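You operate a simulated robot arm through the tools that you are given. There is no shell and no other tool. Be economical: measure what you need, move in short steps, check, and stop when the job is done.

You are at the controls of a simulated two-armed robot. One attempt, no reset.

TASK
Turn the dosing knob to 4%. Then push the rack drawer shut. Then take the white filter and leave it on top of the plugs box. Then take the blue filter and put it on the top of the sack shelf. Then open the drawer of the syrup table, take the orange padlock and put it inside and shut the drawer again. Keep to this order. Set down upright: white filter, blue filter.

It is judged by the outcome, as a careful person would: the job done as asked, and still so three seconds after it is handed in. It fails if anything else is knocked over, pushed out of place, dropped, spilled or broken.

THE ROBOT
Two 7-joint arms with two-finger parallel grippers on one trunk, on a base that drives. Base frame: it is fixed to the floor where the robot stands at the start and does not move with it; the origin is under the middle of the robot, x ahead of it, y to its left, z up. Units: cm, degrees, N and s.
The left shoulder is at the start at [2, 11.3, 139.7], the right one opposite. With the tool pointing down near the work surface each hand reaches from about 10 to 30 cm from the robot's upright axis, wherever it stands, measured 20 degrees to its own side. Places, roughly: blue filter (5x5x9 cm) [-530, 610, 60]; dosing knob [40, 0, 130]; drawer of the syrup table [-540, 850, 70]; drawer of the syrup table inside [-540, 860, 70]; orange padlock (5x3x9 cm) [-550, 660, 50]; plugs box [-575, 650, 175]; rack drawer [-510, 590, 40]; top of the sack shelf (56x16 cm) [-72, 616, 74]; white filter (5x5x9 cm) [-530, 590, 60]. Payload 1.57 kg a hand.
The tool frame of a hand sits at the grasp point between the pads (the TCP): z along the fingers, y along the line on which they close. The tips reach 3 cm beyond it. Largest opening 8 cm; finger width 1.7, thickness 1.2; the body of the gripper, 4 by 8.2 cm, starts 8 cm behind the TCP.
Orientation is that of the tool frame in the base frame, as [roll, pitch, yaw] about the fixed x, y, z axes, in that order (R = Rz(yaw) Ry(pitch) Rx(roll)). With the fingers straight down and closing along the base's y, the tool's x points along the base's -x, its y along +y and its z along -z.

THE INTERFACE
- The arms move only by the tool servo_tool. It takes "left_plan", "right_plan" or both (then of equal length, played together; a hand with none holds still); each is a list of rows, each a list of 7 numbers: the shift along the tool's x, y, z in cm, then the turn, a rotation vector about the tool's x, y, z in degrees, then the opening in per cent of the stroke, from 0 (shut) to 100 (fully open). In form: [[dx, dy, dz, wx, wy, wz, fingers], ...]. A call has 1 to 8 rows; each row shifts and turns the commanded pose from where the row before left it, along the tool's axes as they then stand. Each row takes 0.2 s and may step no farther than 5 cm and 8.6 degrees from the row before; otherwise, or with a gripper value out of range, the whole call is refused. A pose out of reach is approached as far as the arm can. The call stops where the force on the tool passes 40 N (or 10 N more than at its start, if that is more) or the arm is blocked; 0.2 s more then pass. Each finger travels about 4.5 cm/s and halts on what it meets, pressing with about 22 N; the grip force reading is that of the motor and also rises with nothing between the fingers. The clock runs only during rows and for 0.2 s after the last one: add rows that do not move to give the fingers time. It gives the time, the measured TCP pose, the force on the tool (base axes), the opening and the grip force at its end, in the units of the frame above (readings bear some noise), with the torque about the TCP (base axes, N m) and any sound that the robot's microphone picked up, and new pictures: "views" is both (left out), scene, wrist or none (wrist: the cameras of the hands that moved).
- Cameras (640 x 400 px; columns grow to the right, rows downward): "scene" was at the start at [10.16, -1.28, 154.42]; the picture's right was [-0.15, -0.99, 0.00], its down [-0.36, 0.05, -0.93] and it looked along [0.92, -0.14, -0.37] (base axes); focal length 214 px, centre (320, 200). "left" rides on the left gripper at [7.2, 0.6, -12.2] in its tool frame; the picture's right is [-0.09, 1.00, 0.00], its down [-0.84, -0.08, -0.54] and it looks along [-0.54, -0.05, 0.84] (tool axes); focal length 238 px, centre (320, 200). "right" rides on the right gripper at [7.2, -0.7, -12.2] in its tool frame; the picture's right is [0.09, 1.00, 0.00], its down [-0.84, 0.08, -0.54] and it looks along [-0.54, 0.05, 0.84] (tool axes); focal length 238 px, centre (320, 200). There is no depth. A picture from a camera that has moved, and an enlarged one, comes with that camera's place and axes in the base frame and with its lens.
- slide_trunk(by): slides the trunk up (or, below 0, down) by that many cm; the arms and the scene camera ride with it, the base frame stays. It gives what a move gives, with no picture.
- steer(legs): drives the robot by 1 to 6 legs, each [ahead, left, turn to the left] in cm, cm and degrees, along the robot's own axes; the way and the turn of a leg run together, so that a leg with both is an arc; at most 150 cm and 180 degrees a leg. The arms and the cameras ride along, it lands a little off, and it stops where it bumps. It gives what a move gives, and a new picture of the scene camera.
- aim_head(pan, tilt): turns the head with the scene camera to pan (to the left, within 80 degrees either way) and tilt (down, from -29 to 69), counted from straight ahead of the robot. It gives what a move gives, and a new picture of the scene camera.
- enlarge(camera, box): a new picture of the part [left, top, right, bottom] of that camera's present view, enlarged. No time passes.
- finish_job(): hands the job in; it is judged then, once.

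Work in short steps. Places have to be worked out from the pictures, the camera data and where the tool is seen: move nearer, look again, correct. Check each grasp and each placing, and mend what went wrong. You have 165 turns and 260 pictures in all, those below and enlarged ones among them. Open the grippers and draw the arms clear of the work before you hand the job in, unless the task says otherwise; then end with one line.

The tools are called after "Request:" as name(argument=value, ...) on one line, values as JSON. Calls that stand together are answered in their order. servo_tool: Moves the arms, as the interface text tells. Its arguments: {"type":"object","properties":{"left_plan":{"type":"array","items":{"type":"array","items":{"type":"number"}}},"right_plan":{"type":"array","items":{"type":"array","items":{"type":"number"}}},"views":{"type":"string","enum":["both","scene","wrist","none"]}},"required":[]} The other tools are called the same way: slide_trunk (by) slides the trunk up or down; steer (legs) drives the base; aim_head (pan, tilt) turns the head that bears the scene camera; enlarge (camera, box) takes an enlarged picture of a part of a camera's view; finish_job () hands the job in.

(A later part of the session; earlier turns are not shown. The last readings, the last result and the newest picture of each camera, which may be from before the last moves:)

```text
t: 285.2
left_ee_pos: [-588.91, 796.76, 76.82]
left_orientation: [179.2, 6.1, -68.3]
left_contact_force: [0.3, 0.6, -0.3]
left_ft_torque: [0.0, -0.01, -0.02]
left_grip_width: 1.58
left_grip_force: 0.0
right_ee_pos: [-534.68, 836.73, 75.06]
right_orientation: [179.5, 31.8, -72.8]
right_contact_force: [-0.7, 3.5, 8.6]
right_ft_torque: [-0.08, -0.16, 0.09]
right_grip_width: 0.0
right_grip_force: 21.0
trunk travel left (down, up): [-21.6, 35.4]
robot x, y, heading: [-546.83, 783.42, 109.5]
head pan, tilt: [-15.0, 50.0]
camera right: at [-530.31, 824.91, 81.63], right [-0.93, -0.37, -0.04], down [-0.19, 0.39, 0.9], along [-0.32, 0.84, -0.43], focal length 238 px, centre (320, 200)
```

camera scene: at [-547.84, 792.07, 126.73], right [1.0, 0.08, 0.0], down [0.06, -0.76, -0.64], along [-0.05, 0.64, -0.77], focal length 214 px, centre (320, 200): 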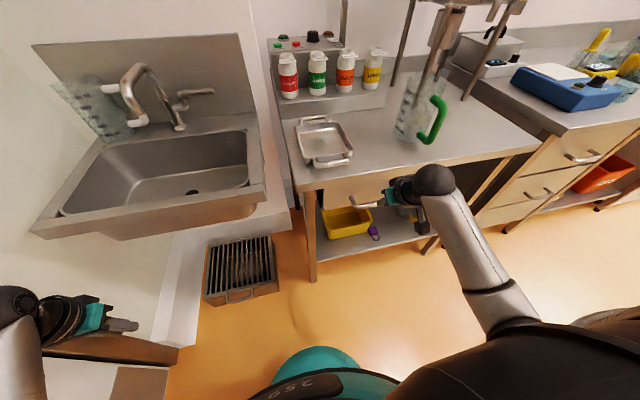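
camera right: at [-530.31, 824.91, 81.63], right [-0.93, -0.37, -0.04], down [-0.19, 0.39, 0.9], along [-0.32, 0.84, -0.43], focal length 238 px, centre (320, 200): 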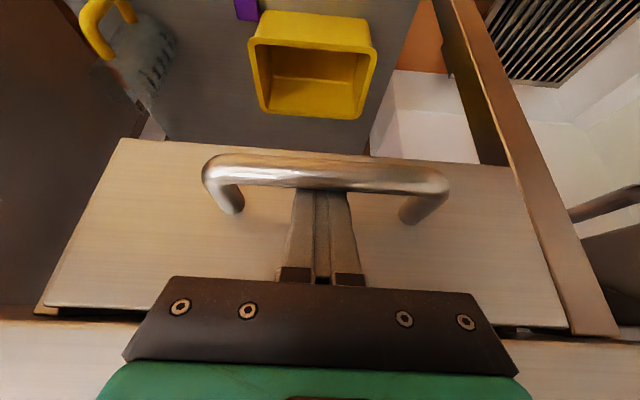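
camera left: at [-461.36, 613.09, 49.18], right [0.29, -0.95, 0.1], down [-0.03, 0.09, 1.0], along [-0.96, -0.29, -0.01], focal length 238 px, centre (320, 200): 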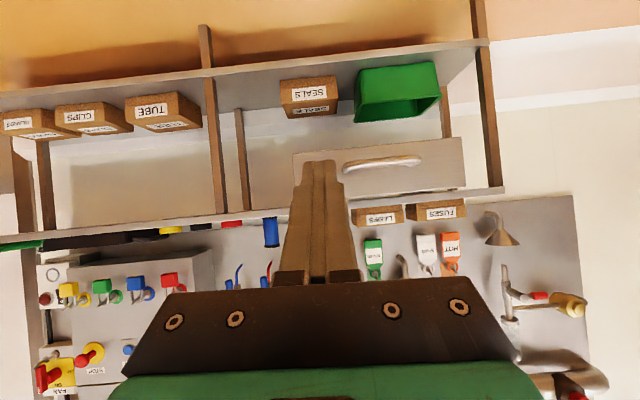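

The bar now occludes the tips, so they're hooked behind it. Pulling by driving back 12.

Request:
steer(legs=[[-12, 0, 0]])

Request:
servo_tool(right_plan=[[0, 0, 0, 0, 0, 0, 0]], views="wrist")

```text
t: 286.4
left_ee_pos: [-585.02, 785.57, 76.8]
left_orientation: [179.3, 6.1, -68.2]
left_contact_force: [-0.5, -0.7, 0.7]
left_ft_torque: [-0.02, 0.0, 0.04]
left_grip_width: 1.61
left_grip_force: 0.1
right_ee_pos: [-530.91, 825.14, 74.99]
right_orientation: [179.2, 31.4, -72.9]
right_contact_force: [-11.9, -4.8, 14.9]
right_ft_torque: [-0.56, -0.15, 0.21]
right_grip_width: 0.02
right_grip_force: 21.3
trunk travel left (down, up): [-21.6, 35.4]
robot x, y, heading: [-542.82, 772.19, 109.2]
head pan, tilt: [-15.0, 50.0]
camera scene: at [-544.0, 780.64, 126.74], right [1.0, 0.08, 0.0], down [0.06, -0.76, -0.64], along [-0.05, 0.64, -0.77], focal length 214 px, centre (320, 200)
```

scene: 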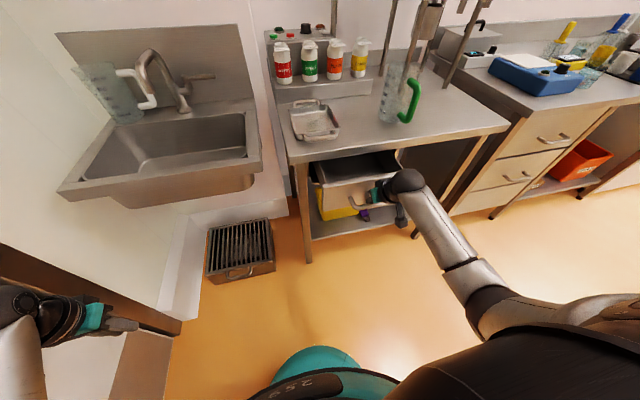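

```text
t: 286.9
left_ee_pos: [-585.06, 785.65, 76.79]
left_orientation: [179.2, 6.2, -68.3]
left_contact_force: [0.1, -1.1, -0.4]
left_ft_torque: [-0.04, 0.0, 0.0]
left_grip_width: 1.6
left_grip_force: 0.0
right_ee_pos: [-530.88, 825.34, 75.0]
right_orientation: [179.0, 31.6, -72.9]
right_contact_force: [-3.1, -0.1, 4.2]
right_ft_torque: [-0.7, -0.24, 0.31]
right_grip_width: 0.0
right_grip_force: 21.5
trunk travel left (down, up): [-21.6, 35.4]
robot x, y, heading: [-543.04, 771.96, 109.1]
head pan, tilt: [-15.0, 50.0]
camera right: at [-526.5, 813.51, 81.59], right [-0.93, -0.38, -0.04], down [-0.19, 0.39, 0.9], along [-0.32, 0.84, -0.43], focal length 238 px, centre (320, 200)
```

right: 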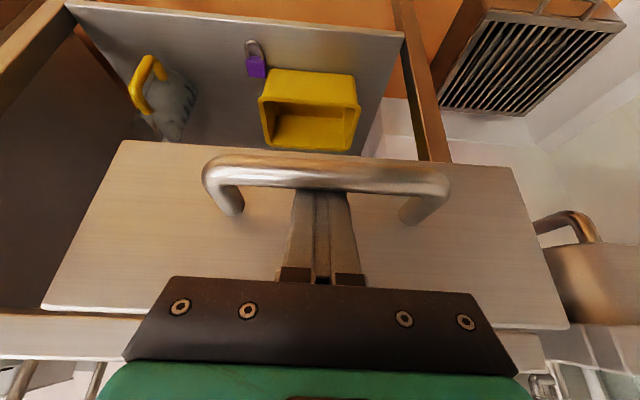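

It's opening. Pulling 9 cm more.

Request:
steer(legs=[[-9, 0, 0]])

```text
t: 287.9
left_ee_pos: [-582.12, 777.1, 76.78]
left_orientation: [179.1, 6.1, -68.2]
left_contact_force: [-0.6, -0.3, -0.2]
left_ft_torque: [0.02, 0.0, 0.01]
left_grip_width: 1.59
left_grip_force: 0.0
right_ee_pos: [-528.14, 816.56, 74.99]
right_orientation: [179.1, 31.5, -72.8]
right_contact_force: [-10.6, -4.9, 9.3]
right_ft_torque: [-0.47, -0.11, 0.15]
right_grip_width: 0.02
right_grip_force: 21.5
trunk travel left (down, up): [-21.6, 35.4]
robot x, y, heading: [-540.05, 763.58, 109.6]
head pan, tilt: [-15.0, 50.0]
camera scene: at [-541.03, 772.23, 126.74], right [1.0, 0.08, 0.0], down [0.06, -0.76, -0.64], along [-0.05, 0.64, -0.77], focal length 214 px, centre (320, 200)
```

scene: 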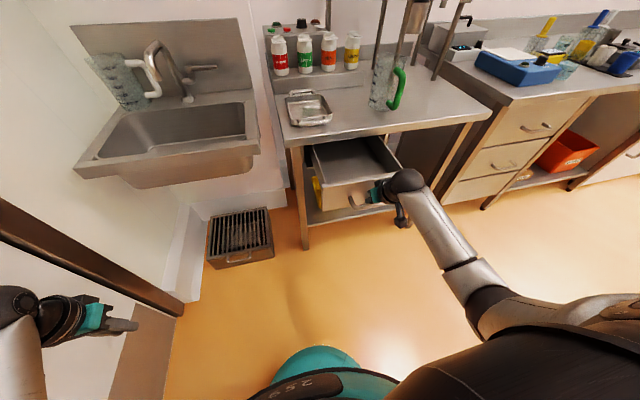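

The drawer is about 20 cm open and empty. Unhooking: slightly forward, then straight up 10 cm.

Request:
servo_tool(right_plan=[[-0.6, 0, 0.37, 0, 0, 0, 0], [-1.04, 0, -1.7, 0, 0, 0, 0], [-1.5, 0, -2.5, 0, 0, 0, 0], [-1.5, 0, -2.5, 0, 0, 0, 0], [-1.5, 0, -2.5, 0, 0, 0, 0], [-1.5, 0, -2.5, 0, 0, 0, 0]], views="none")

Request:
steer(legs=[[-50, 0, 0]])

```text
t: 289.4
left_ee_pos: [-581.98, 777.03, 76.86]
left_orientation: [179.2, 6.2, -68.2]
left_contact_force: [0.2, -1.6, 0.5]
left_ft_torque: [0.0, -0.02, 0.01]
left_grip_width: 1.61
left_grip_force: 0.1
right_ee_pos: [-528.1, 817.36, 88.7]
right_orientation: [179.0, 31.4, -73.0]
right_contact_force: [0.6, -0.3, 0.7]
right_ft_torque: [0.03, 0.0, -0.01]
right_grip_width: 0.01
right_grip_force: 21.7
trunk travel left (down, up): [-21.6, 35.4]
robot x, y, heading: [-539.71, 763.16, 109.7]
head pan, tilt: [-15.0, 50.0]
```

```text
t: 292.3
left_ee_pos: [-565.66, 730.35, 76.82]
left_orientation: [179.2, 6.2, -68.4]
left_contact_force: [-0.6, -0.7, 0.1]
left_ft_torque: [-0.03, -0.01, -0.01]
left_grip_width: 1.61
left_grip_force: 0.1
right_ee_pos: [-511.59, 770.57, 88.66]
right_orientation: [178.9, 31.5, -72.8]
right_contact_force: [-0.3, 0.9, 0.6]
right_ft_torque: [-0.01, 0.0, 0.0]
right_grip_width: 0.01
right_grip_force: 21.2
trunk travel left (down, up): [-21.6, 35.4]
robot x, y, heading: [-523.94, 716.87, 109.7]
head pan, tilt: [-15.0, 50.0]
camera scene: at [-524.45, 725.65, 126.73], right [1.0, 0.08, 0.0], down [0.06, -0.76, -0.64], along [-0.05, 0.64, -0.77], focal length 214 px, centre (320, 200)
```

scene: 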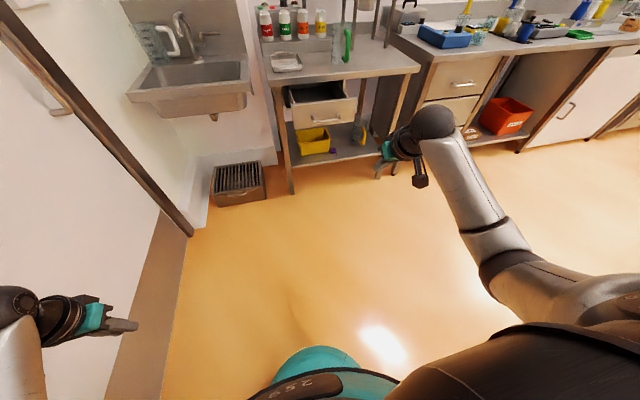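

The drawer is left open. Now to the padlock on the tray (u≈802, v≈308): sidestep away from the wall, turn to face it, shift left.

Request:
steer(legs=[[0, -62, 0], [0, 0, 89], [0, 70, 0]])

Request:
aim_head(pan=-15, tilt=35)

Request:
enlarge(camera="right", box=[0, 0, 640, 400])

```text
t: 303.0
left_ee_pos: [-455.8, 628.47, 76.91]
left_orientation: [179.2, 6.2, 21.0]
left_contact_force: [-0.6, -0.8, -0.7]
left_ft_torque: [-0.04, 0.0, -0.02]
left_grip_width: 1.6
left_grip_force: 0.1
right_ee_pos: [-495.33, 683.03, 88.53]
right_orientation: [179.0, 31.5, 16.4]
right_contact_force: [-0.5, -0.4, 0.0]
right_ft_torque: [0.0, 0.04, 0.02]
right_grip_width: 0.02
right_grip_force: 20.8
trunk travel left (down, up): [-21.6, 35.4]
robot x, y, heading: [-441.61, 670.42, -161.6]
head pan, tilt: [-15.0, 50.0]
camera scene: at [-450.5, 669.68, 126.73], right [-0.06, 1.0, 0.0], down [0.76, 0.05, -0.64], along [-0.64, -0.04, -0.77], focal length 214 px, centre (320, 200)
```

scene: 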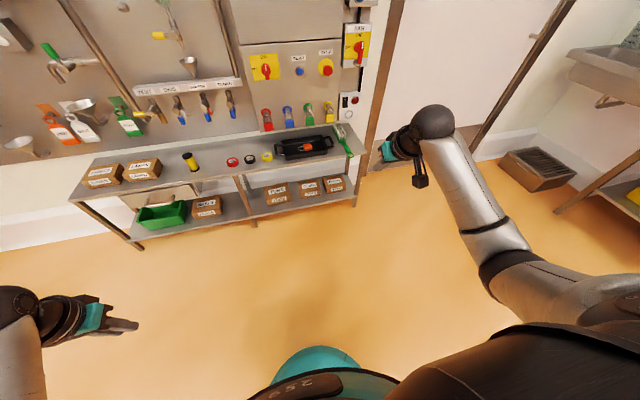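

```text
t: 303.8
left_ee_pos: [-455.82, 628.7, 76.79]
left_orientation: [179.2, 6.3, 21.1]
left_contact_force: [-0.5, 0.5, -0.6]
left_ft_torque: [0.01, -0.01, 0.0]
left_grip_width: 1.6
left_grip_force: 0.0
right_ee_pos: [-495.47, 683.05, 88.71]
right_orientation: [179.0, 31.5, 16.4]
right_contact_force: [0.1, -0.5, 1.0]
right_ft_torque: [-0.02, 0.0, 0.04]
right_grip_width: 0.0
right_grip_force: 21.8
trunk travel left (down, up): [-21.6, 35.4]
robot x, y, heading: [-441.85, 670.47, -161.4]
head pan, tilt: [-15.0, 35.0]
camera scene: at [-451.6, 669.63, 128.89], right [-0.06, 1.0, 0.0], down [0.57, 0.04, -0.82], along [-0.82, -0.05, -0.57], focal length 214 px, centre (320, 200)
```

scene: 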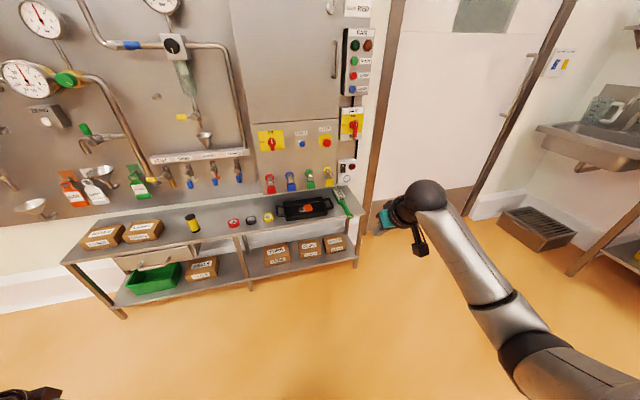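

```text
1.00 times, centred on (320, 200) of right (not enlarged: the box is as wide or as high as the picture)
camera zoom: at [-483.71, 687.45, 95.23], right [0.36, -0.93, -0.03], down [-0.39, -0.19, 0.9], along [-0.84, -0.32, -0.43], focal length 238 px, centre (320, 200)
```

zoom: 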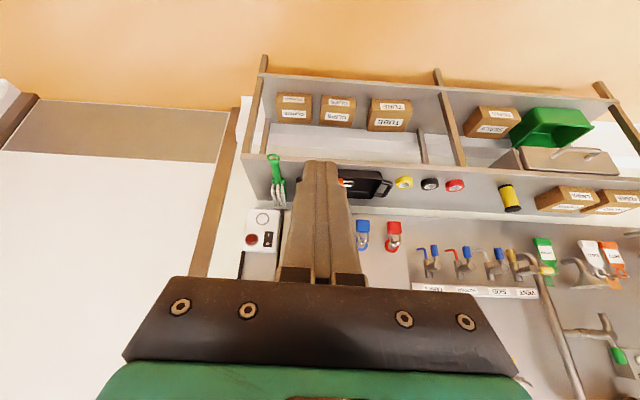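

Padlock at ≈[-552.8, 655.7] (u799, v312). Moving left 7, ahead 38 with fingers opening, then viewing.

Request:
steer(legs=[[38, 7, 0]])

Request:
servo_tool(right_plan=[[0, 0, 0, 0, 0, 0, 50], [0, 0, 0, 0, 0, 0, 100], [0, 0, 0, 0, 0, 0, 100], [0, 0, 0, 0, 0, 0, 100]], views="both")

Request:
enlarge(camera="scene", box=[220, 180, 420, 320])

```text
t: 306.2
left_ee_pos: [-490.11, 610.07, 76.78]
left_orientation: [179.2, 6.2, 20.5]
left_contact_force: [-0.5, 0.5, 0.0]
left_ft_torque: [0.0, 0.03, 0.0]
left_grip_width: 1.6
left_grip_force: 0.1
right_ee_pos: [-529.18, 664.92, 88.64]
right_orientation: [179.0, 31.5, 15.7]
right_contact_force: [-0.6, -0.2, 0.1]
right_ft_torque: [-0.02, 0.0, -0.01]
right_grip_width: 0.0
right_grip_force: 21.2
trunk travel left (down, up): [-21.6, 35.4]
robot x, y, heading: [-475.65, 652.06, -162.0]
head pan, tilt: [-15.0, 35.0]
camera scene: at [-485.5, 651.09, 128.9], right [-0.06, 1.0, 0.0], down [0.57, 0.03, -0.82], along [-0.82, -0.04, -0.57], focal length 214 px, centre (320, 200)
```

scene: 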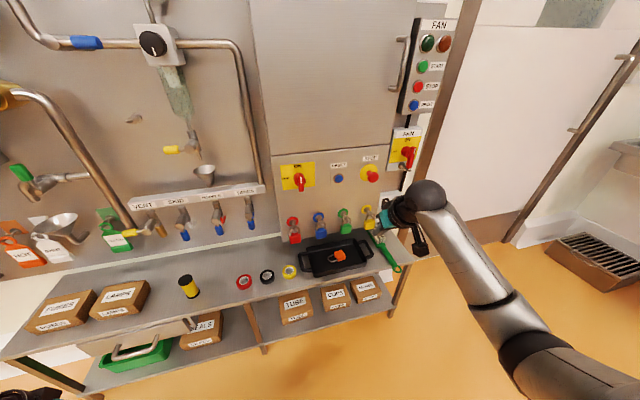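

```text
t: 307.2
left_ee_pos: [-490.01, 610.1, 76.86]
left_orientation: [179.2, 6.2, 20.5]
left_contact_force: [-0.4, 0.1, 0.2]
left_ft_torque: [-0.02, 0.04, 0.02]
left_grip_width: 1.62
left_grip_force: 0.0
right_ee_pos: [-529.16, 664.98, 88.68]
right_orientation: [179.0, 31.6, 15.8]
right_contact_force: [0.2, -0.5, -0.7]
right_ft_torque: [0.03, -0.02, -0.02]
right_grip_width: 7.99
right_grip_force: 0.1
trunk travel left (down, up): [-21.6, 35.4]
robot x, y, heading: [-475.46, 651.62, -162.2]
head pan, tilt: [-15.0, 35.0]
camera scene: at [-485.48, 651.11, 128.9], right [-0.05, 1.0, 0.0], down [0.57, 0.03, -0.82], along [-0.82, -0.04, -0.57], focal length 214 px, centre (320, 200)
camera right: at [-517.42, 669.22, 95.23], right [0.36, -0.93, -0.03], down [-0.4, -0.18, 0.9], along [-0.85, -0.31, -0.43], focal length 238 px, centre (320, 200)
```

scene: 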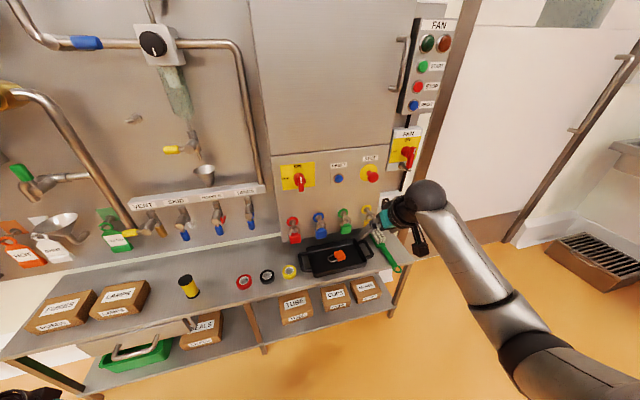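
right: 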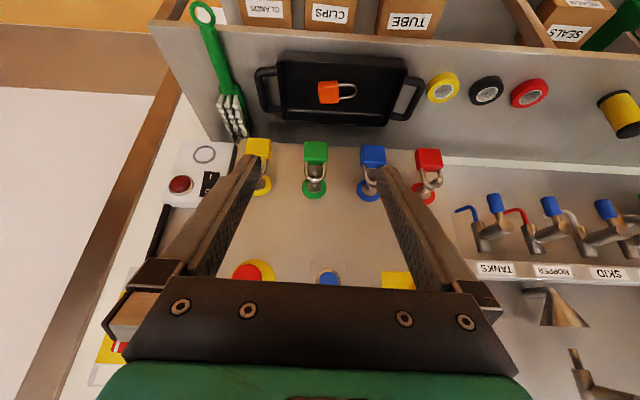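

```text
2.86 times, centred on (320, 250) of scene
camera zoom: at [-485.48, 651.11, 128.9], right [-0.05, 1.0, 0.0], down [0.57, 0.03, -0.82], along [-0.82, -0.04, -0.57], focal length 613 px, centre (320, 57)
```

zoom: 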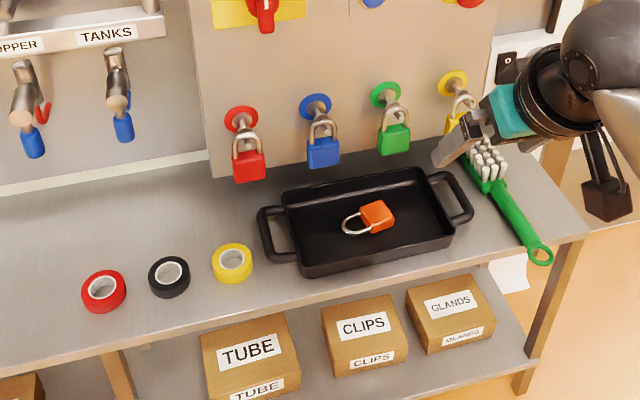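

The padlock body is at ≈[-551, 656.5], long axis along u, and other padlocks hang right above it (z≥66, v≈309). So I can only reach in from the front, closing along u, and the lock has to be turned with its shackle pointing back. I'll nudge the shackle end with closed fingertips. First, tilt to 45° and lower.

Request:
servo_tool(right_plan=[[0, 0, 0, 0, -7, 0, 0], [0, 0, 0, 0, -6.5, 0, 0], [2.8, 0, 2.8, 0, 0, 0, 0], [2.8, 0, 2.8, 0, 0, 0, 0], [0, 0, 0, 1.5, 0, 0, 0]], views="none")

Request:
slide_trunk(by=-21)

Request:
steer(legs=[[0, 6.6, 0]])

Request:
servo_tool(right_plan=[[0, 0, 0, 0, 0, 0, 0]], views="wrist")

```text
t: 308.4
left_ee_pos: [-490.12, 610.04, 76.92]
left_orientation: [179.2, 6.2, 20.6]
left_contact_force: [-0.1, 0.5, 0.2]
left_ft_torque: [-0.02, 0.0, 0.0]
left_grip_width: 1.6
left_grip_force: 0.1
right_ee_pos: [-529.05, 664.92, 80.84]
right_orientation: [-179.7, 45.0, 15.5]
right_contact_force: [-0.5, -0.2, 0.3]
right_ft_torque: [-0.01, -0.04, -0.05]
right_grip_width: 0.0
right_grip_force: 14.5
trunk travel left (down, up): [-21.6, 35.4]
robot x, y, heading: [-475.55, 652.32, -162.0]
head pan, tilt: [-15.0, 35.0]
```

```text
t: 310.7
left_ee_pos: [-490.13, 610.11, 55.95]
left_orientation: [179.2, 6.2, 20.5]
left_contact_force: [0.0, -0.7, 0.3]
left_ft_torque: [0.01, -0.01, -0.02]
left_grip_width: 1.56
left_grip_force: 0.1
right_ee_pos: [-528.91, 664.85, 59.9]
right_orientation: [-179.6, 45.0, 15.5]
right_contact_force: [-0.2, 0.5, 0.7]
right_ft_torque: [-0.01, 0.0, -0.01]
right_grip_width: 0.01
right_grip_force: 21.1
trunk travel left (down, up): [-0.6, 56.4]
robot x, y, heading: [-475.58, 652.2, -161.7]
head pan, tilt: [-15.0, 35.0]
```

```text
t: 311.7
left_ee_pos: [-488.03, 603.88, 55.77]
left_orientation: [179.1, 6.2, 20.3]
left_contact_force: [0.0, 0.9, 0.6]
left_ft_torque: [0.02, -0.03, -0.01]
left_grip_width: 1.6
left_grip_force: 0.1
right_ee_pos: [-526.91, 658.6, 59.77]
right_orientation: [-179.7, 45.0, 15.5]
right_contact_force: [0.6, 0.1, -0.1]
right_ft_torque: [0.01, 0.03, -0.02]
right_grip_width: 0.0
right_grip_force: 21.4
trunk travel left (down, up): [-0.6, 56.4]
robot x, y, heading: [-473.91, 645.35, -161.8]
head pan, tilt: [-15.0, 35.0]
camera scene: at [-483.42, 644.83, 107.9], right [-0.05, 1.0, 0.0], down [0.57, 0.03, -0.82], along [-0.82, -0.04, -0.57], focal length 214 px, centre (320, 200)
```

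scene: 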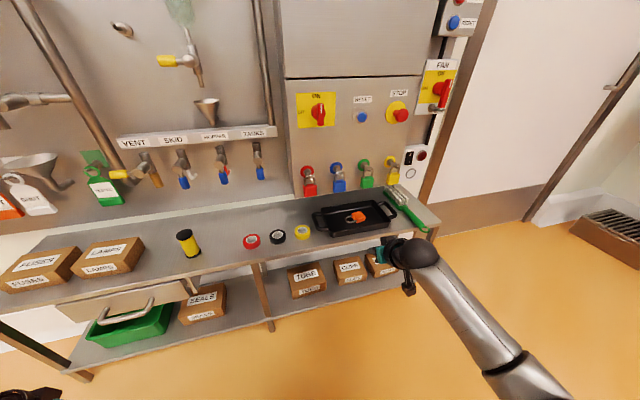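

```text
t: 312.1
left_ee_pos: [-488.03, 603.78, 55.85]
left_orientation: [179.1, 6.2, 20.5]
left_contact_force: [0.0, 0.1, 0.2]
left_ft_torque: [-0.03, 0.0, -0.01]
left_grip_width: 1.59
left_grip_force: 0.0
right_ee_pos: [-526.84, 658.49, 59.75]
right_orientation: [-179.7, 45.0, 15.5]
right_contact_force: [0.0, 0.4, 0.9]
right_ft_torque: [-0.01, -0.03, 0.0]
right_grip_width: 0.01
right_grip_force: 21.3
trunk travel left (down, up): [-0.6, 56.4]
robot x, y, heading: [-473.89, 645.65, -161.7]
head pan, tilt: [-15.0, 35.0]
camera right: at [-513.92, 662.83, 63.35], right [0.33, -0.94, -0.07], down [-0.18, -0.13, 0.97], along [-0.93, -0.3, -0.21], focal length 238 px, centre (320, 200)
```

right: 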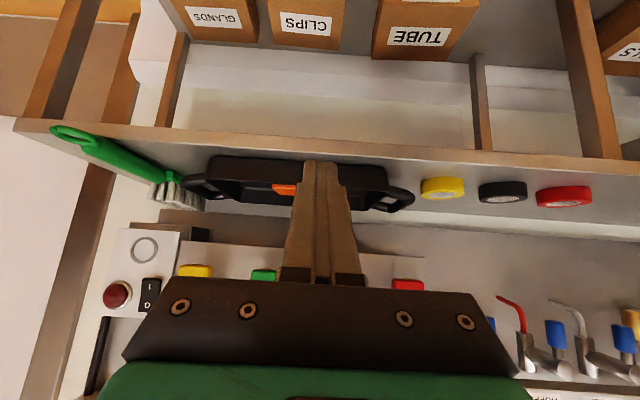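

I'll enlarge the scene view of the tray for precise positions.

Request:
enlarge(camera="scene", box=[290, 150, 450, 260])

```text
3.64 times, centred on (370, 205) of scene
camera zoom: at [-483.42, 644.81, 107.9], right [-0.05, 1.0, 0.0], down [0.57, 0.03, -0.82], along [-0.82, -0.04, -0.57], focal length 780 px, centre (138, 182)
```

zoom: 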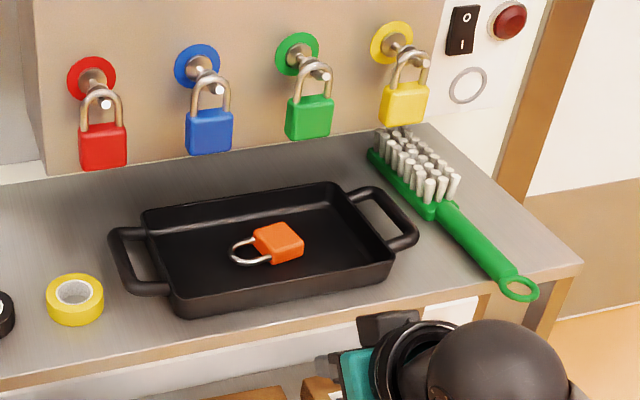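

New plan: approach diagonally at 45° yaw and 45° tilt, closing across the body's corner. The lock will self-align with the pads and the hand stays below and in front of the hanging locks. I'll raise 4 cm, back off, turn 45° left, and shift over.

Request:
slide_trunk(by=6)

Request:
steer(legs=[[-15, 0, 0], [0, 0, 45], [-25, -55, 0]])

Request:
servo_tool(right_plan=[[0, 0, 0, 0, 0, 0, 50], [0, 0, 0, 0, 0, 0, 100], [0, 0, 0, 0, 0, 0, 100], [0, 0, 0, 0, 0, 0, 100]], views="wrist")

```text
t: 313.1
left_ee_pos: [-488.09, 603.88, 61.89]
left_orientation: [179.0, 6.3, 20.4]
left_contact_force: [-1.0, 0.5, 0.5]
left_ft_torque: [0.0, -0.01, -0.02]
left_grip_width: 1.6
left_grip_force: 0.1
right_ee_pos: [-526.96, 658.68, 65.9]
right_orientation: [-179.7, 44.9, 15.5]
right_contact_force: [-0.8, 0.4, 0.1]
right_ft_torque: [0.02, -0.02, 0.03]
right_grip_width: 0.0
right_grip_force: 21.3
trunk travel left (down, up): [-6.6, 50.4]
robot x, y, heading: [-473.77, 645.39, -162.0]
head pan, tilt: [-15.0, 35.0]
```

```text
t: 319.5
left_ee_pos: [-476.82, 657.63, 61.87]
left_orientation: [179.3, 6.2, 65.4]
left_contact_force: [0.1, -0.4, 0.0]
left_ft_torque: [0.01, 0.01, -0.01]
left_grip_width: 1.58
left_grip_force: 0.0
right_ee_pos: [-542.95, 669.13, 65.78]
right_orientation: [-179.7, 45.0, 60.3]
right_contact_force: [1.0, -0.2, -0.3]
right_ft_torque: [0.02, 0.03, 0.01]
right_grip_width: 0.01
right_grip_force: 21.6
trunk travel left (down, up): [-6.6, 50.4]
robot x, y, heading: [-495.75, 697.6, -116.9]
head pan, tilt: [-15.0, 35.0]
camera scene: at [-502.34, 690.06, 113.9], right [-0.74, 0.67, 0.0], down [0.38, 0.43, -0.82], along [-0.55, -0.61, -0.57], focal length 214 px, centre (320, 200)
```

scene: 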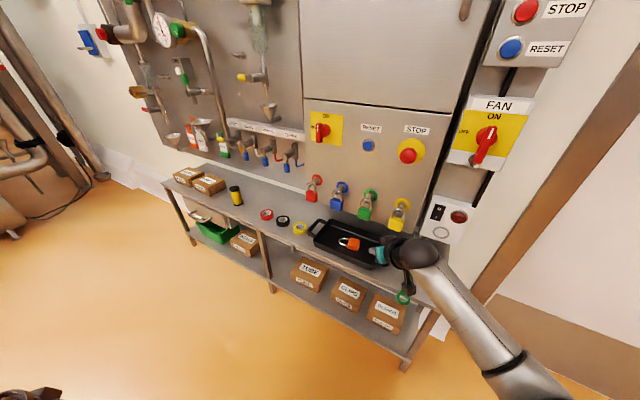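

```text
t: 320.5
left_ee_pos: [-476.74, 657.68, 61.69]
left_orientation: [179.2, 6.2, 65.4]
left_contact_force: [0.6, -0.4, 0.1]
left_ft_torque: [0.0, -0.02, 0.0]
left_grip_width: 1.59
left_grip_force: 0.2
right_ee_pos: [-543.04, 669.21, 65.9]
right_orientation: [-179.7, 45.0, 60.3]
right_contact_force: [0.7, -1.0, -0.3]
right_ft_torque: [0.04, 0.0, 0.0]
right_grip_width: 8.01
right_grip_force: 0.0
trunk travel left (down, up): [-6.6, 50.4]
robot x, y, heading: [-495.88, 697.66, -116.8]
head pan, tilt: [-15.0, 35.0]
camera right: at [-536.73, 681.33, 69.35], right [0.9, -0.44, -0.07], down [-0.03, -0.22, 0.97], along [-0.44, -0.87, -0.21], focal length 238 px, centre (320, 200)
```

right: 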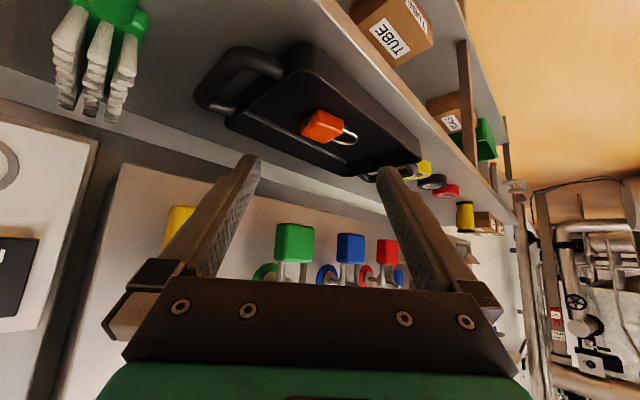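

The lock is straight ahead along the approach (13.7 cm, laterally centred). I'll step forward 1.3 and advance 10 along the tool axis with a 7.5 cm opening, then look.

Request:
servo_tool(right_plan=[[-0.92, -0.3, 0.92, 0, 0, 0, 94], [0, 0, 3.5, 0, 0, 0, 94], [0, 0, 3.5, 0, 0, 0, 94], [0, 0, 3, 0, 0, 0, 94], [0, 0, 0, 0, 0, 0, 94]], views="wrist")

Request:
enlarge(camera="scene", box=[290, 190, 440, 310])

```text
t: 321.7
left_ee_pos: [-476.65, 657.73, 61.82]
left_orientation: [179.1, 6.2, 65.4]
left_contact_force: [-0.2, -0.2, -0.9]
left_ft_torque: [-0.03, -0.03, -0.02]
left_grip_width: 1.59
left_grip_force: 0.0
right_ee_pos: [-547.44, 661.93, 58.8]
right_orientation: [-179.7, 45.0, 60.4]
right_contact_force: [0.1, -0.3, -0.3]
right_ft_torque: [-0.01, -0.02, 0.02]
right_grip_width: 7.51
right_grip_force: 0.0
trunk travel left (down, up): [-6.6, 50.4]
robot x, y, heading: [-496.16, 697.46, -117.0]
head pan, tilt: [-15.0, 35.0]
camera right: at [-541.26, 674.13, 62.29], right [0.9, -0.44, -0.07], down [-0.03, -0.22, 0.97], along [-0.44, -0.87, -0.21], focal length 238 px, centre (320, 200)
```

right: 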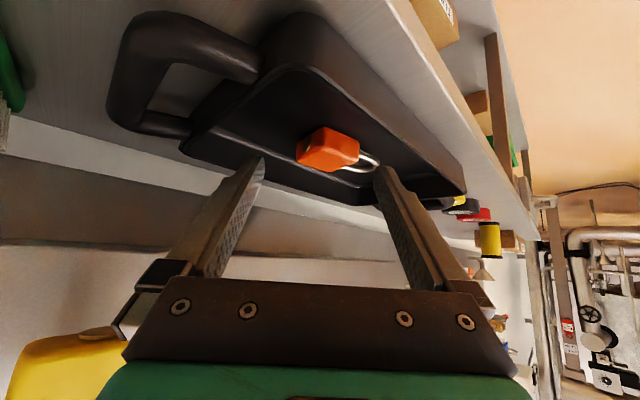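

```text
3.33 times, centred on (365, 250) of scene
camera zoom: at [-502.34, 690.06, 113.9], right [-0.74, 0.67, 0.0], down [0.38, 0.43, -0.82], along [-0.55, -0.61, -0.57], focal length 715 px, centre (170, 33)
```

zoom: 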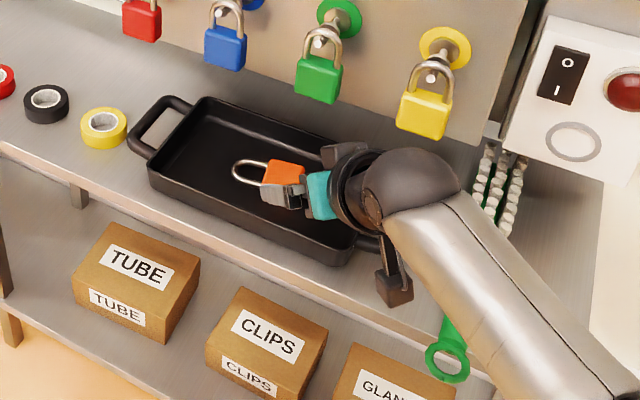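

The geometry looks right. Shift 0.5 left and advance the last 5.2 cm along the axis.

Request:
servo_tool(right_plan=[[0, 0.5, 1.8, 0, 0, 0, 94], [0, 0, 1.8, 0, 0, 0, 94], [0, 0, 1.4, 0, 0, 0, 94], [0, 0, 0, 0, 0, 0, 94]], views="wrist")

Request:
enlarge(camera="scene", box=[290, 190, 440, 310])

```text
t: 322.7
left_ee_pos: [-476.71, 657.64, 61.74]
left_orientation: [179.2, 6.3, 65.3]
left_contact_force: [-0.5, 0.2, -0.1]
left_ft_torque: [0.01, 0.02, 0.01]
left_grip_width: 1.59
left_grip_force: 0.1
right_ee_pos: [-548.78, 658.58, 55.26]
right_orientation: [-179.7, 45.0, 60.3]
right_contact_force: [0.7, -0.9, 1.5]
right_ft_torque: [-0.06, -0.05, -0.02]
right_grip_width: 7.51
right_grip_force: 0.1
trunk travel left (down, up): [-6.6, 50.4]
robot x, y, heading: [-495.77, 697.61, -116.9]
head pan, tilt: [-15.0, 35.0]
camera right: at [-542.58, 670.87, 58.7], right [0.9, -0.44, -0.07], down [-0.03, -0.22, 0.97], along [-0.44, -0.87, -0.21], focal length 238 px, centre (320, 200)
```

right: 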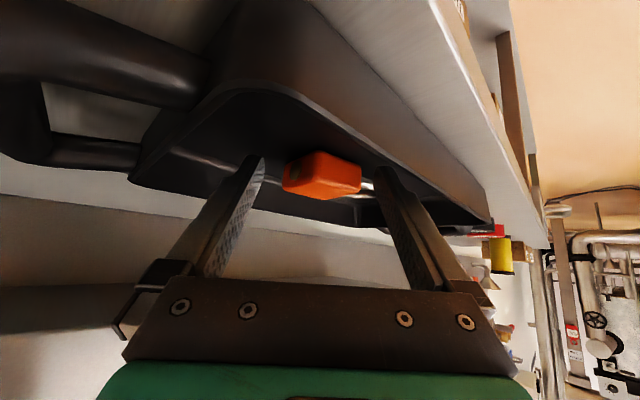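

```text
3.33 times, centred on (365, 250) of scene
camera zoom: at [-502.32, 690.07, 113.9], right [-0.74, 0.67, 0.0], down [0.38, 0.43, -0.82], along [-0.55, -0.61, -0.57], focal length 715 px, centre (170, 33)
```

zoom: 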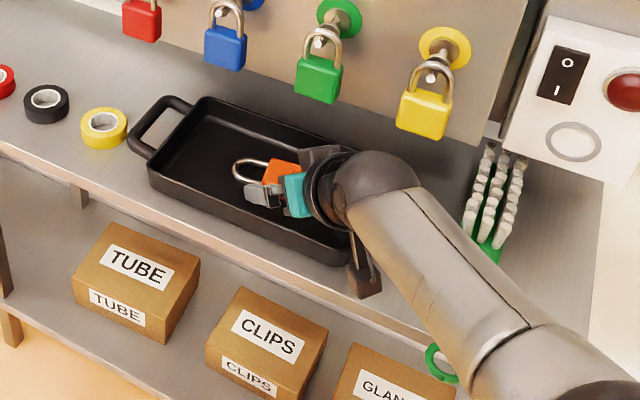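

The lock body sits right at the tip zone. I'll go 0.9 forward horizontally and close slowly.

Request:
servo_tool(right_plan=[[-0.64, 0, 0.64, 0, 0, 0, 94], [0, 0, 0, 0, 0, 0, 75], [0, 0, 0, 0, 0, 0, 60], [0, 0, 0, 0, 0, 0, 45], [0, 0, 0, 0, 0, 0, 30], [0, 0, 0, 0, 0, 0, 20], [0, 0, 0, 0, 0, 0, 20]], views="wrist")

Request:
enlarge(camera="scene", box=[290, 190, 440, 310])

```text
t: 324.3
left_ee_pos: [-476.63, 657.72, 61.88]
left_orientation: [179.2, 6.2, 65.3]
left_contact_force: [-0.3, 0.1, -0.9]
left_ft_torque: [0.0, 0.0, 0.01]
left_grip_width: 1.65
left_grip_force: 0.0
right_ee_pos: [-549.16, 657.97, 55.19]
right_orientation: [-179.7, 45.0, 60.3]
right_contact_force: [0.2, -0.2, 1.3]
right_ft_torque: [-0.04, -0.05, 0.03]
right_grip_width: 5.96
right_grip_force: 22.3
trunk travel left (down, up): [-6.6, 50.4]
robot x, y, heading: [-496.01, 697.17, -117.2]
head pan, tilt: [-15.0, 35.0]
camera right: at [-542.99, 670.12, 58.73], right [0.9, -0.44, -0.07], down [-0.03, -0.22, 0.97], along [-0.44, -0.87, -0.21], focal length 238 px, centre (320, 200)
```

right: 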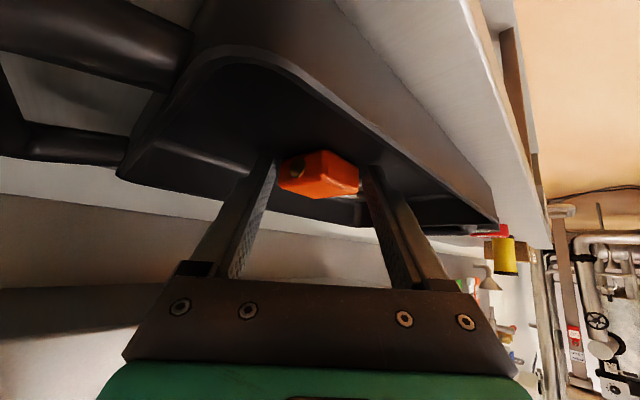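

```text
3.33 times, centred on (365, 250) of scene
camera zoom: at [-502.33, 690.07, 113.9], right [-0.74, 0.67, 0.0], down [0.38, 0.43, -0.82], along [-0.55, -0.61, -0.57], focal length 715 px, centre (170, 33)
```

zoom: 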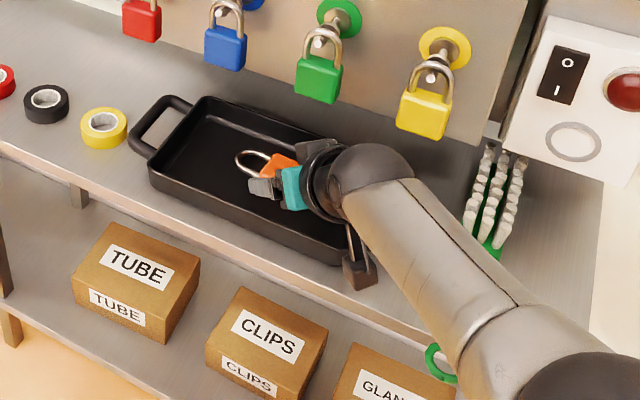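

Clamped at 5.96 cm, probably wedged between a body corner and the shackle. I'll lift 2 cm to test the hold.

Request:
slide_trunk(by=2)

Request:
servo_tool(right_plan=[[0, 0, 0, 0, 0, 0, 20]], views="wrist")

Request:
enlarge(camera="scene", box=[290, 190, 440, 310])

```text
t: 325.0
left_ee_pos: [-476.71, 657.75, 63.87]
left_orientation: [179.2, 6.2, 65.2]
left_contact_force: [0.2, -0.3, -0.1]
left_ft_torque: [-0.03, -0.02, 0.01]
left_grip_width: 1.59
left_grip_force: 0.1
right_ee_pos: [-549.25, 657.79, 57.23]
right_orientation: [-179.7, 45.0, 60.3]
right_contact_force: [0.3, 0.3, -0.8]
right_ft_torque: [0.01, 0.04, -0.01]
right_grip_width: 5.97
right_grip_force: 21.9
trunk travel left (down, up): [-8.6, 48.4]
robot x, y, heading: [-495.99, 697.3, -117.5]
head pan, tilt: [-15.0, 35.0]
```

```text
t: 325.4
left_ee_pos: [-476.83, 657.65, 63.84]
left_orientation: [179.1, 6.2, 65.3]
left_contact_force: [0.6, 0.1, 0.0]
left_ft_torque: [0.0, 0.01, 0.01]
left_grip_width: 1.61
left_grip_force: 0.0
right_ee_pos: [-549.22, 657.89, 57.19]
right_orientation: [-179.7, 44.9, 60.2]
right_contact_force: [0.0, 0.3, -0.4]
right_ft_torque: [0.0, 0.03, 0.03]
right_grip_width: 5.98
right_grip_force: 22.1
trunk travel left (down, up): [-8.6, 48.4]
robot x, y, heading: [-496.07, 697.22, -117.0]
head pan, tilt: [-15.0, 35.0]
camera right: at [-543.0, 670.11, 60.72], right [0.9, -0.44, -0.07], down [-0.03, -0.22, 0.97], along [-0.44, -0.87, -0.21], focal length 238 px, centre (320, 200)
```

right: 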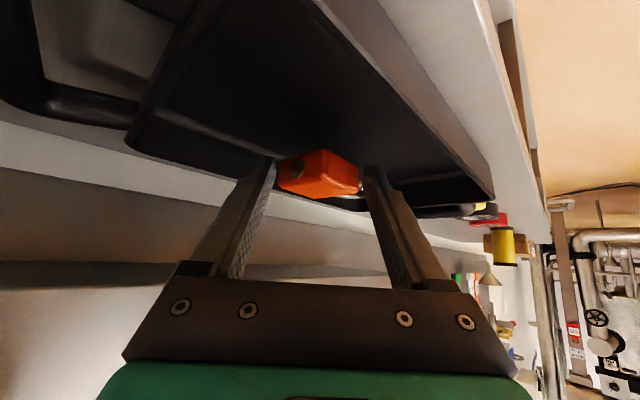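

```text
3.33 times, centred on (365, 250) of scene
camera zoom: at [-502.34, 690.06, 115.9], right [-0.74, 0.67, 0.0], down [0.38, 0.43, -0.82], along [-0.55, -0.61, -0.57], focal length 715 px, centre (170, 33)
```

zoom: 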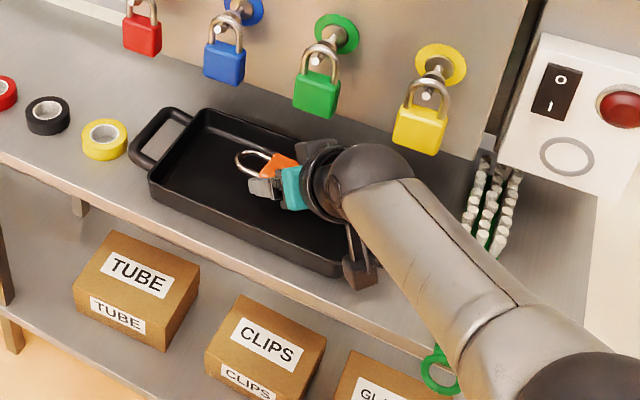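

The lock is held. Lifting 2.5 more, then backing away along the approach.

Request:
slide_trunk(by=2.5)

Request:
steer(legs=[[-25, 0, 0]])

Request:
slide_trunk(by=30)

Request:
servo_tool(right_plan=[[0, 0, 0, 0, 0, 0, 20]], views="wrist")

```text
t: 326.1
left_ee_pos: [-476.73, 657.62, 66.38]
left_orientation: [179.0, 6.2, 65.3]
left_contact_force: [-0.3, 0.4, -0.8]
left_ft_torque: [0.02, 0.01, 0.01]
left_grip_width: 1.62
left_grip_force: 0.1
right_ee_pos: [-549.21, 657.84, 59.71]
right_orientation: [-179.7, 45.0, 60.3]
right_contact_force: [-0.1, -0.9, -1.0]
right_ft_torque: [0.03, -0.04, 0.01]
right_grip_width: 5.96
right_grip_force: 21.7
trunk travel left (down, up): [-11.1, 45.9]
robot x, y, heading: [-496.12, 697.39, -116.8]
head pan, tilt: [-15.0, 35.0]
```

```text
t: 327.9
left_ee_pos: [-465.67, 679.31, 66.32]
left_orientation: [179.1, 6.2, 65.2]
left_contact_force: [0.1, -0.4, -0.3]
left_ft_torque: [0.02, 0.01, 0.01]
left_grip_width: 1.62
left_grip_force: 0.1
right_ee_pos: [-538.2, 679.73, 59.69]
right_orientation: [-179.6, 45.0, 60.2]
right_contact_force: [0.0, 0.2, -0.1]
right_ft_torque: [0.01, -0.03, 0.02]
right_grip_width: 5.96
right_grip_force: 22.0
trunk travel left (down, up): [-11.1, 45.9]
robot x, y, heading: [-484.77, 718.82, -117.1]
head pan, tilt: [-15.0, 35.0]
camera scene: at [-491.27, 711.76, 118.4], right [-0.74, 0.67, 0.0], down [0.38, 0.43, -0.82], along [-0.55, -0.61, -0.57], focal length 214 px, centre (320, 200)
```

scene: 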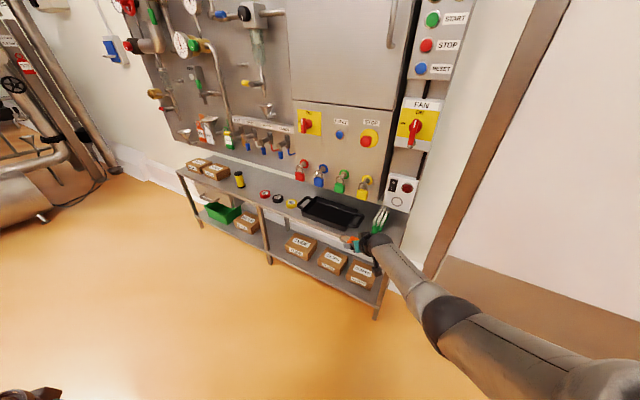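

```text
t: 330.9
left_ee_pos: [-465.72, 679.35, 96.31]
left_orientation: [179.1, 6.2, 65.2]
left_contact_force: [0.2, -0.3, -0.5]
left_ft_torque: [0.03, -0.02, 0.0]
left_grip_width: 1.6
left_grip_force: 0.1
right_ee_pos: [-538.17, 679.69, 89.73]
right_orientation: [-179.7, 44.9, 60.2]
right_contact_force: [-0.7, -0.5, -0.7]
right_ft_torque: [0.03, 0.02, -0.03]
right_grip_width: 5.96
right_grip_force: 21.7
trunk travel left (down, up): [-41.1, 15.9]
robot x, y, heading: [-485.1, 719.44, -117.0]
head pan, tilt: [-15.0, 35.0]
```

```text
t: 331.3
left_ee_pos: [-465.67, 679.45, 96.29]
left_orientation: [179.1, 6.3, 65.2]
left_contact_force: [0.4, 0.4, 0.2]
left_ft_torque: [0.01, 0.0, 0.0]
left_grip_width: 1.6
left_grip_force: 0.0
right_ee_pos: [-538.19, 679.77, 89.67]
right_orientation: [-179.6, 44.9, 60.1]
right_contact_force: [-0.4, 0.5, -2.0]
right_ft_torque: [0.01, 0.0, 0.01]
right_grip_width: 5.95
right_grip_force: 21.8
trunk travel left (down, up): [-41.1, 15.9]
robot x, y, heading: [-484.93, 719.41, -117.2]
head pan, tilt: [-15.0, 35.0]
camera right: at [-531.96, 691.87, 93.22], right [0.89, -0.44, -0.07], down [-0.03, -0.22, 0.97], along [-0.45, -0.87, -0.21], focal length 238 px, centre (320, 200)
```

right: 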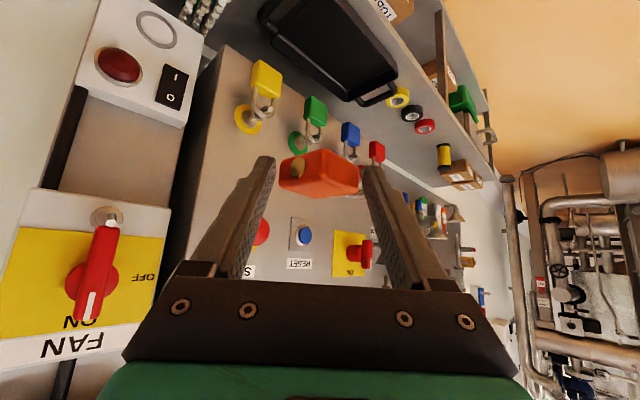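

It's secure. I'll back 15 more, turn right 134° to face the syrup table, and look.

Request:
steer(legs=[[-15, 0, 0], [0, 0, -134]])

```text
t: 338.2
left_ee_pos: [-519.96, 746.14, 96.28]
left_orientation: [179.1, 6.2, -68.7]
left_contact_force: [-0.1, -0.3, -1.6]
left_ft_torque: [0.02, -0.03, -0.03]
left_grip_width: 1.58
left_grip_force: 0.2
right_ee_pos: [-469.4, 798.34, 89.72]
right_orientation: [-179.8, 45.0, -73.6]
right_contact_force: [-0.5, -0.3, -0.5]
right_ft_torque: [-0.06, 0.02, 0.02]
right_grip_width: 5.95
right_grip_force: 21.9
trunk travel left (down, up): [-41.1, 15.9]
robot x, y, heading: [-478.29, 732.21, 108.9]
head pan, tilt: [-15.0, 35.0]
camera scene: at [-478.97, 742.3, 148.4], right [1.0, 0.07, 0.0], down [0.04, -0.57, -0.82], along [-0.06, 0.82, -0.57], focal length 214 px, centre (320, 200)
```

scene: 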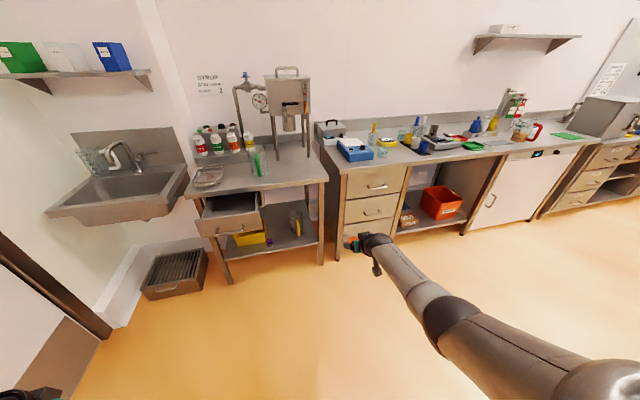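

Drawer opening centre ≈ u957, v238. TCP at u907, v187. Driving left 51, ahead 40.

Request:
steer(legs=[[0, 51, 0], [40, 0, 0]])

Request:
servo_tool(right_plan=[[0, 0, 0, 0, 0, 0, 20]], views="wrist")

```text
t: 343.3
left_ee_pos: [-581.36, 768.04, 96.19]
left_orientation: [179.1, 6.2, -68.1]
left_contact_force: [-1.0, 0.1, 0.1]
left_ft_torque: [-0.01, -0.03, -0.01]
left_grip_width: 1.58
left_grip_force: 0.1
right_ee_pos: [-531.52, 820.53, 89.83]
right_orientation: [-179.7, 45.0, -72.9]
right_contact_force: [0.8, -0.1, 0.1]
right_ft_torque: [-0.02, 0.04, 0.01]
right_grip_width: 5.97
right_grip_force: 21.9
trunk travel left (down, up): [-41.1, 15.9]
robot x, y, heading: [-539.01, 754.79, 109.8]
head pan, tilt: [-15.0, 35.0]
camera scene: at [-540.32, 764.5, 148.39], right [1.0, 0.08, 0.0], down [0.05, -0.57, -0.82], along [-0.07, 0.82, -0.57], focal length 214 px, centre (320, 200)
```

scene: 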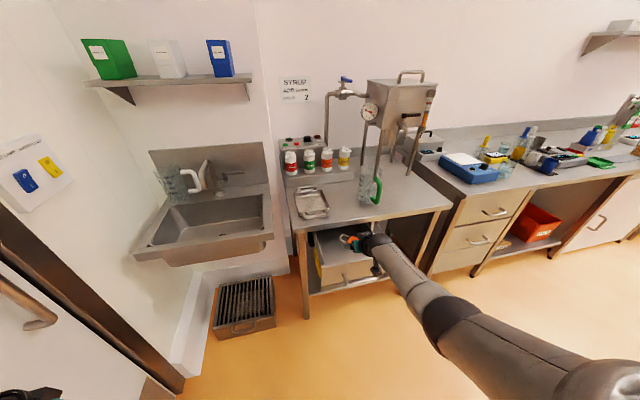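

```text
t: 343.7
left_ee_pos: [-581.3, 768.08, 96.29]
left_orientation: [179.1, 6.2, -68.2]
left_contact_force: [0.0, 0.0, 0.1]
left_ft_torque: [-0.02, -0.02, 0.04]
left_grip_width: 1.6
left_grip_force: 0.1
right_ee_pos: [-531.35, 820.35, 89.73]
right_orientation: [-179.5, 44.9, -72.9]
right_contact_force: [-1.0, 0.8, -1.0]
right_ft_torque: [-0.05, -0.03, -0.02]
right_grip_width: 5.94
right_grip_force: 21.8
trunk travel left (down, up): [-41.1, 15.9]
robot x, y, heading: [-539.19, 754.59, 109.6]
head pan, tilt: [-15.0, 35.0]
camera right: at [-526.87, 807.54, 93.19], right [-0.93, -0.35, -0.07], down [-0.14, 0.18, 0.97], along [-0.33, 0.92, -0.21], focal length 238 px, centre (320, 200)
```

right: 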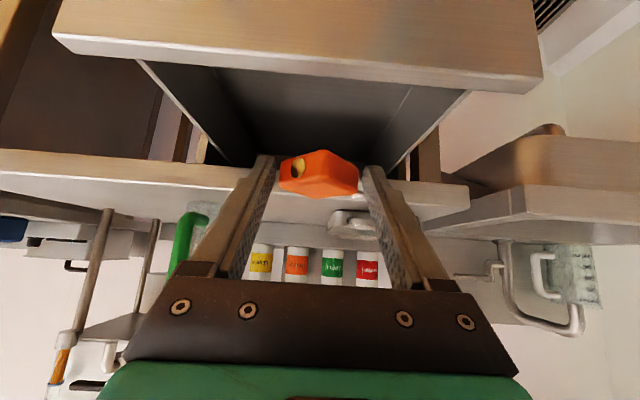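

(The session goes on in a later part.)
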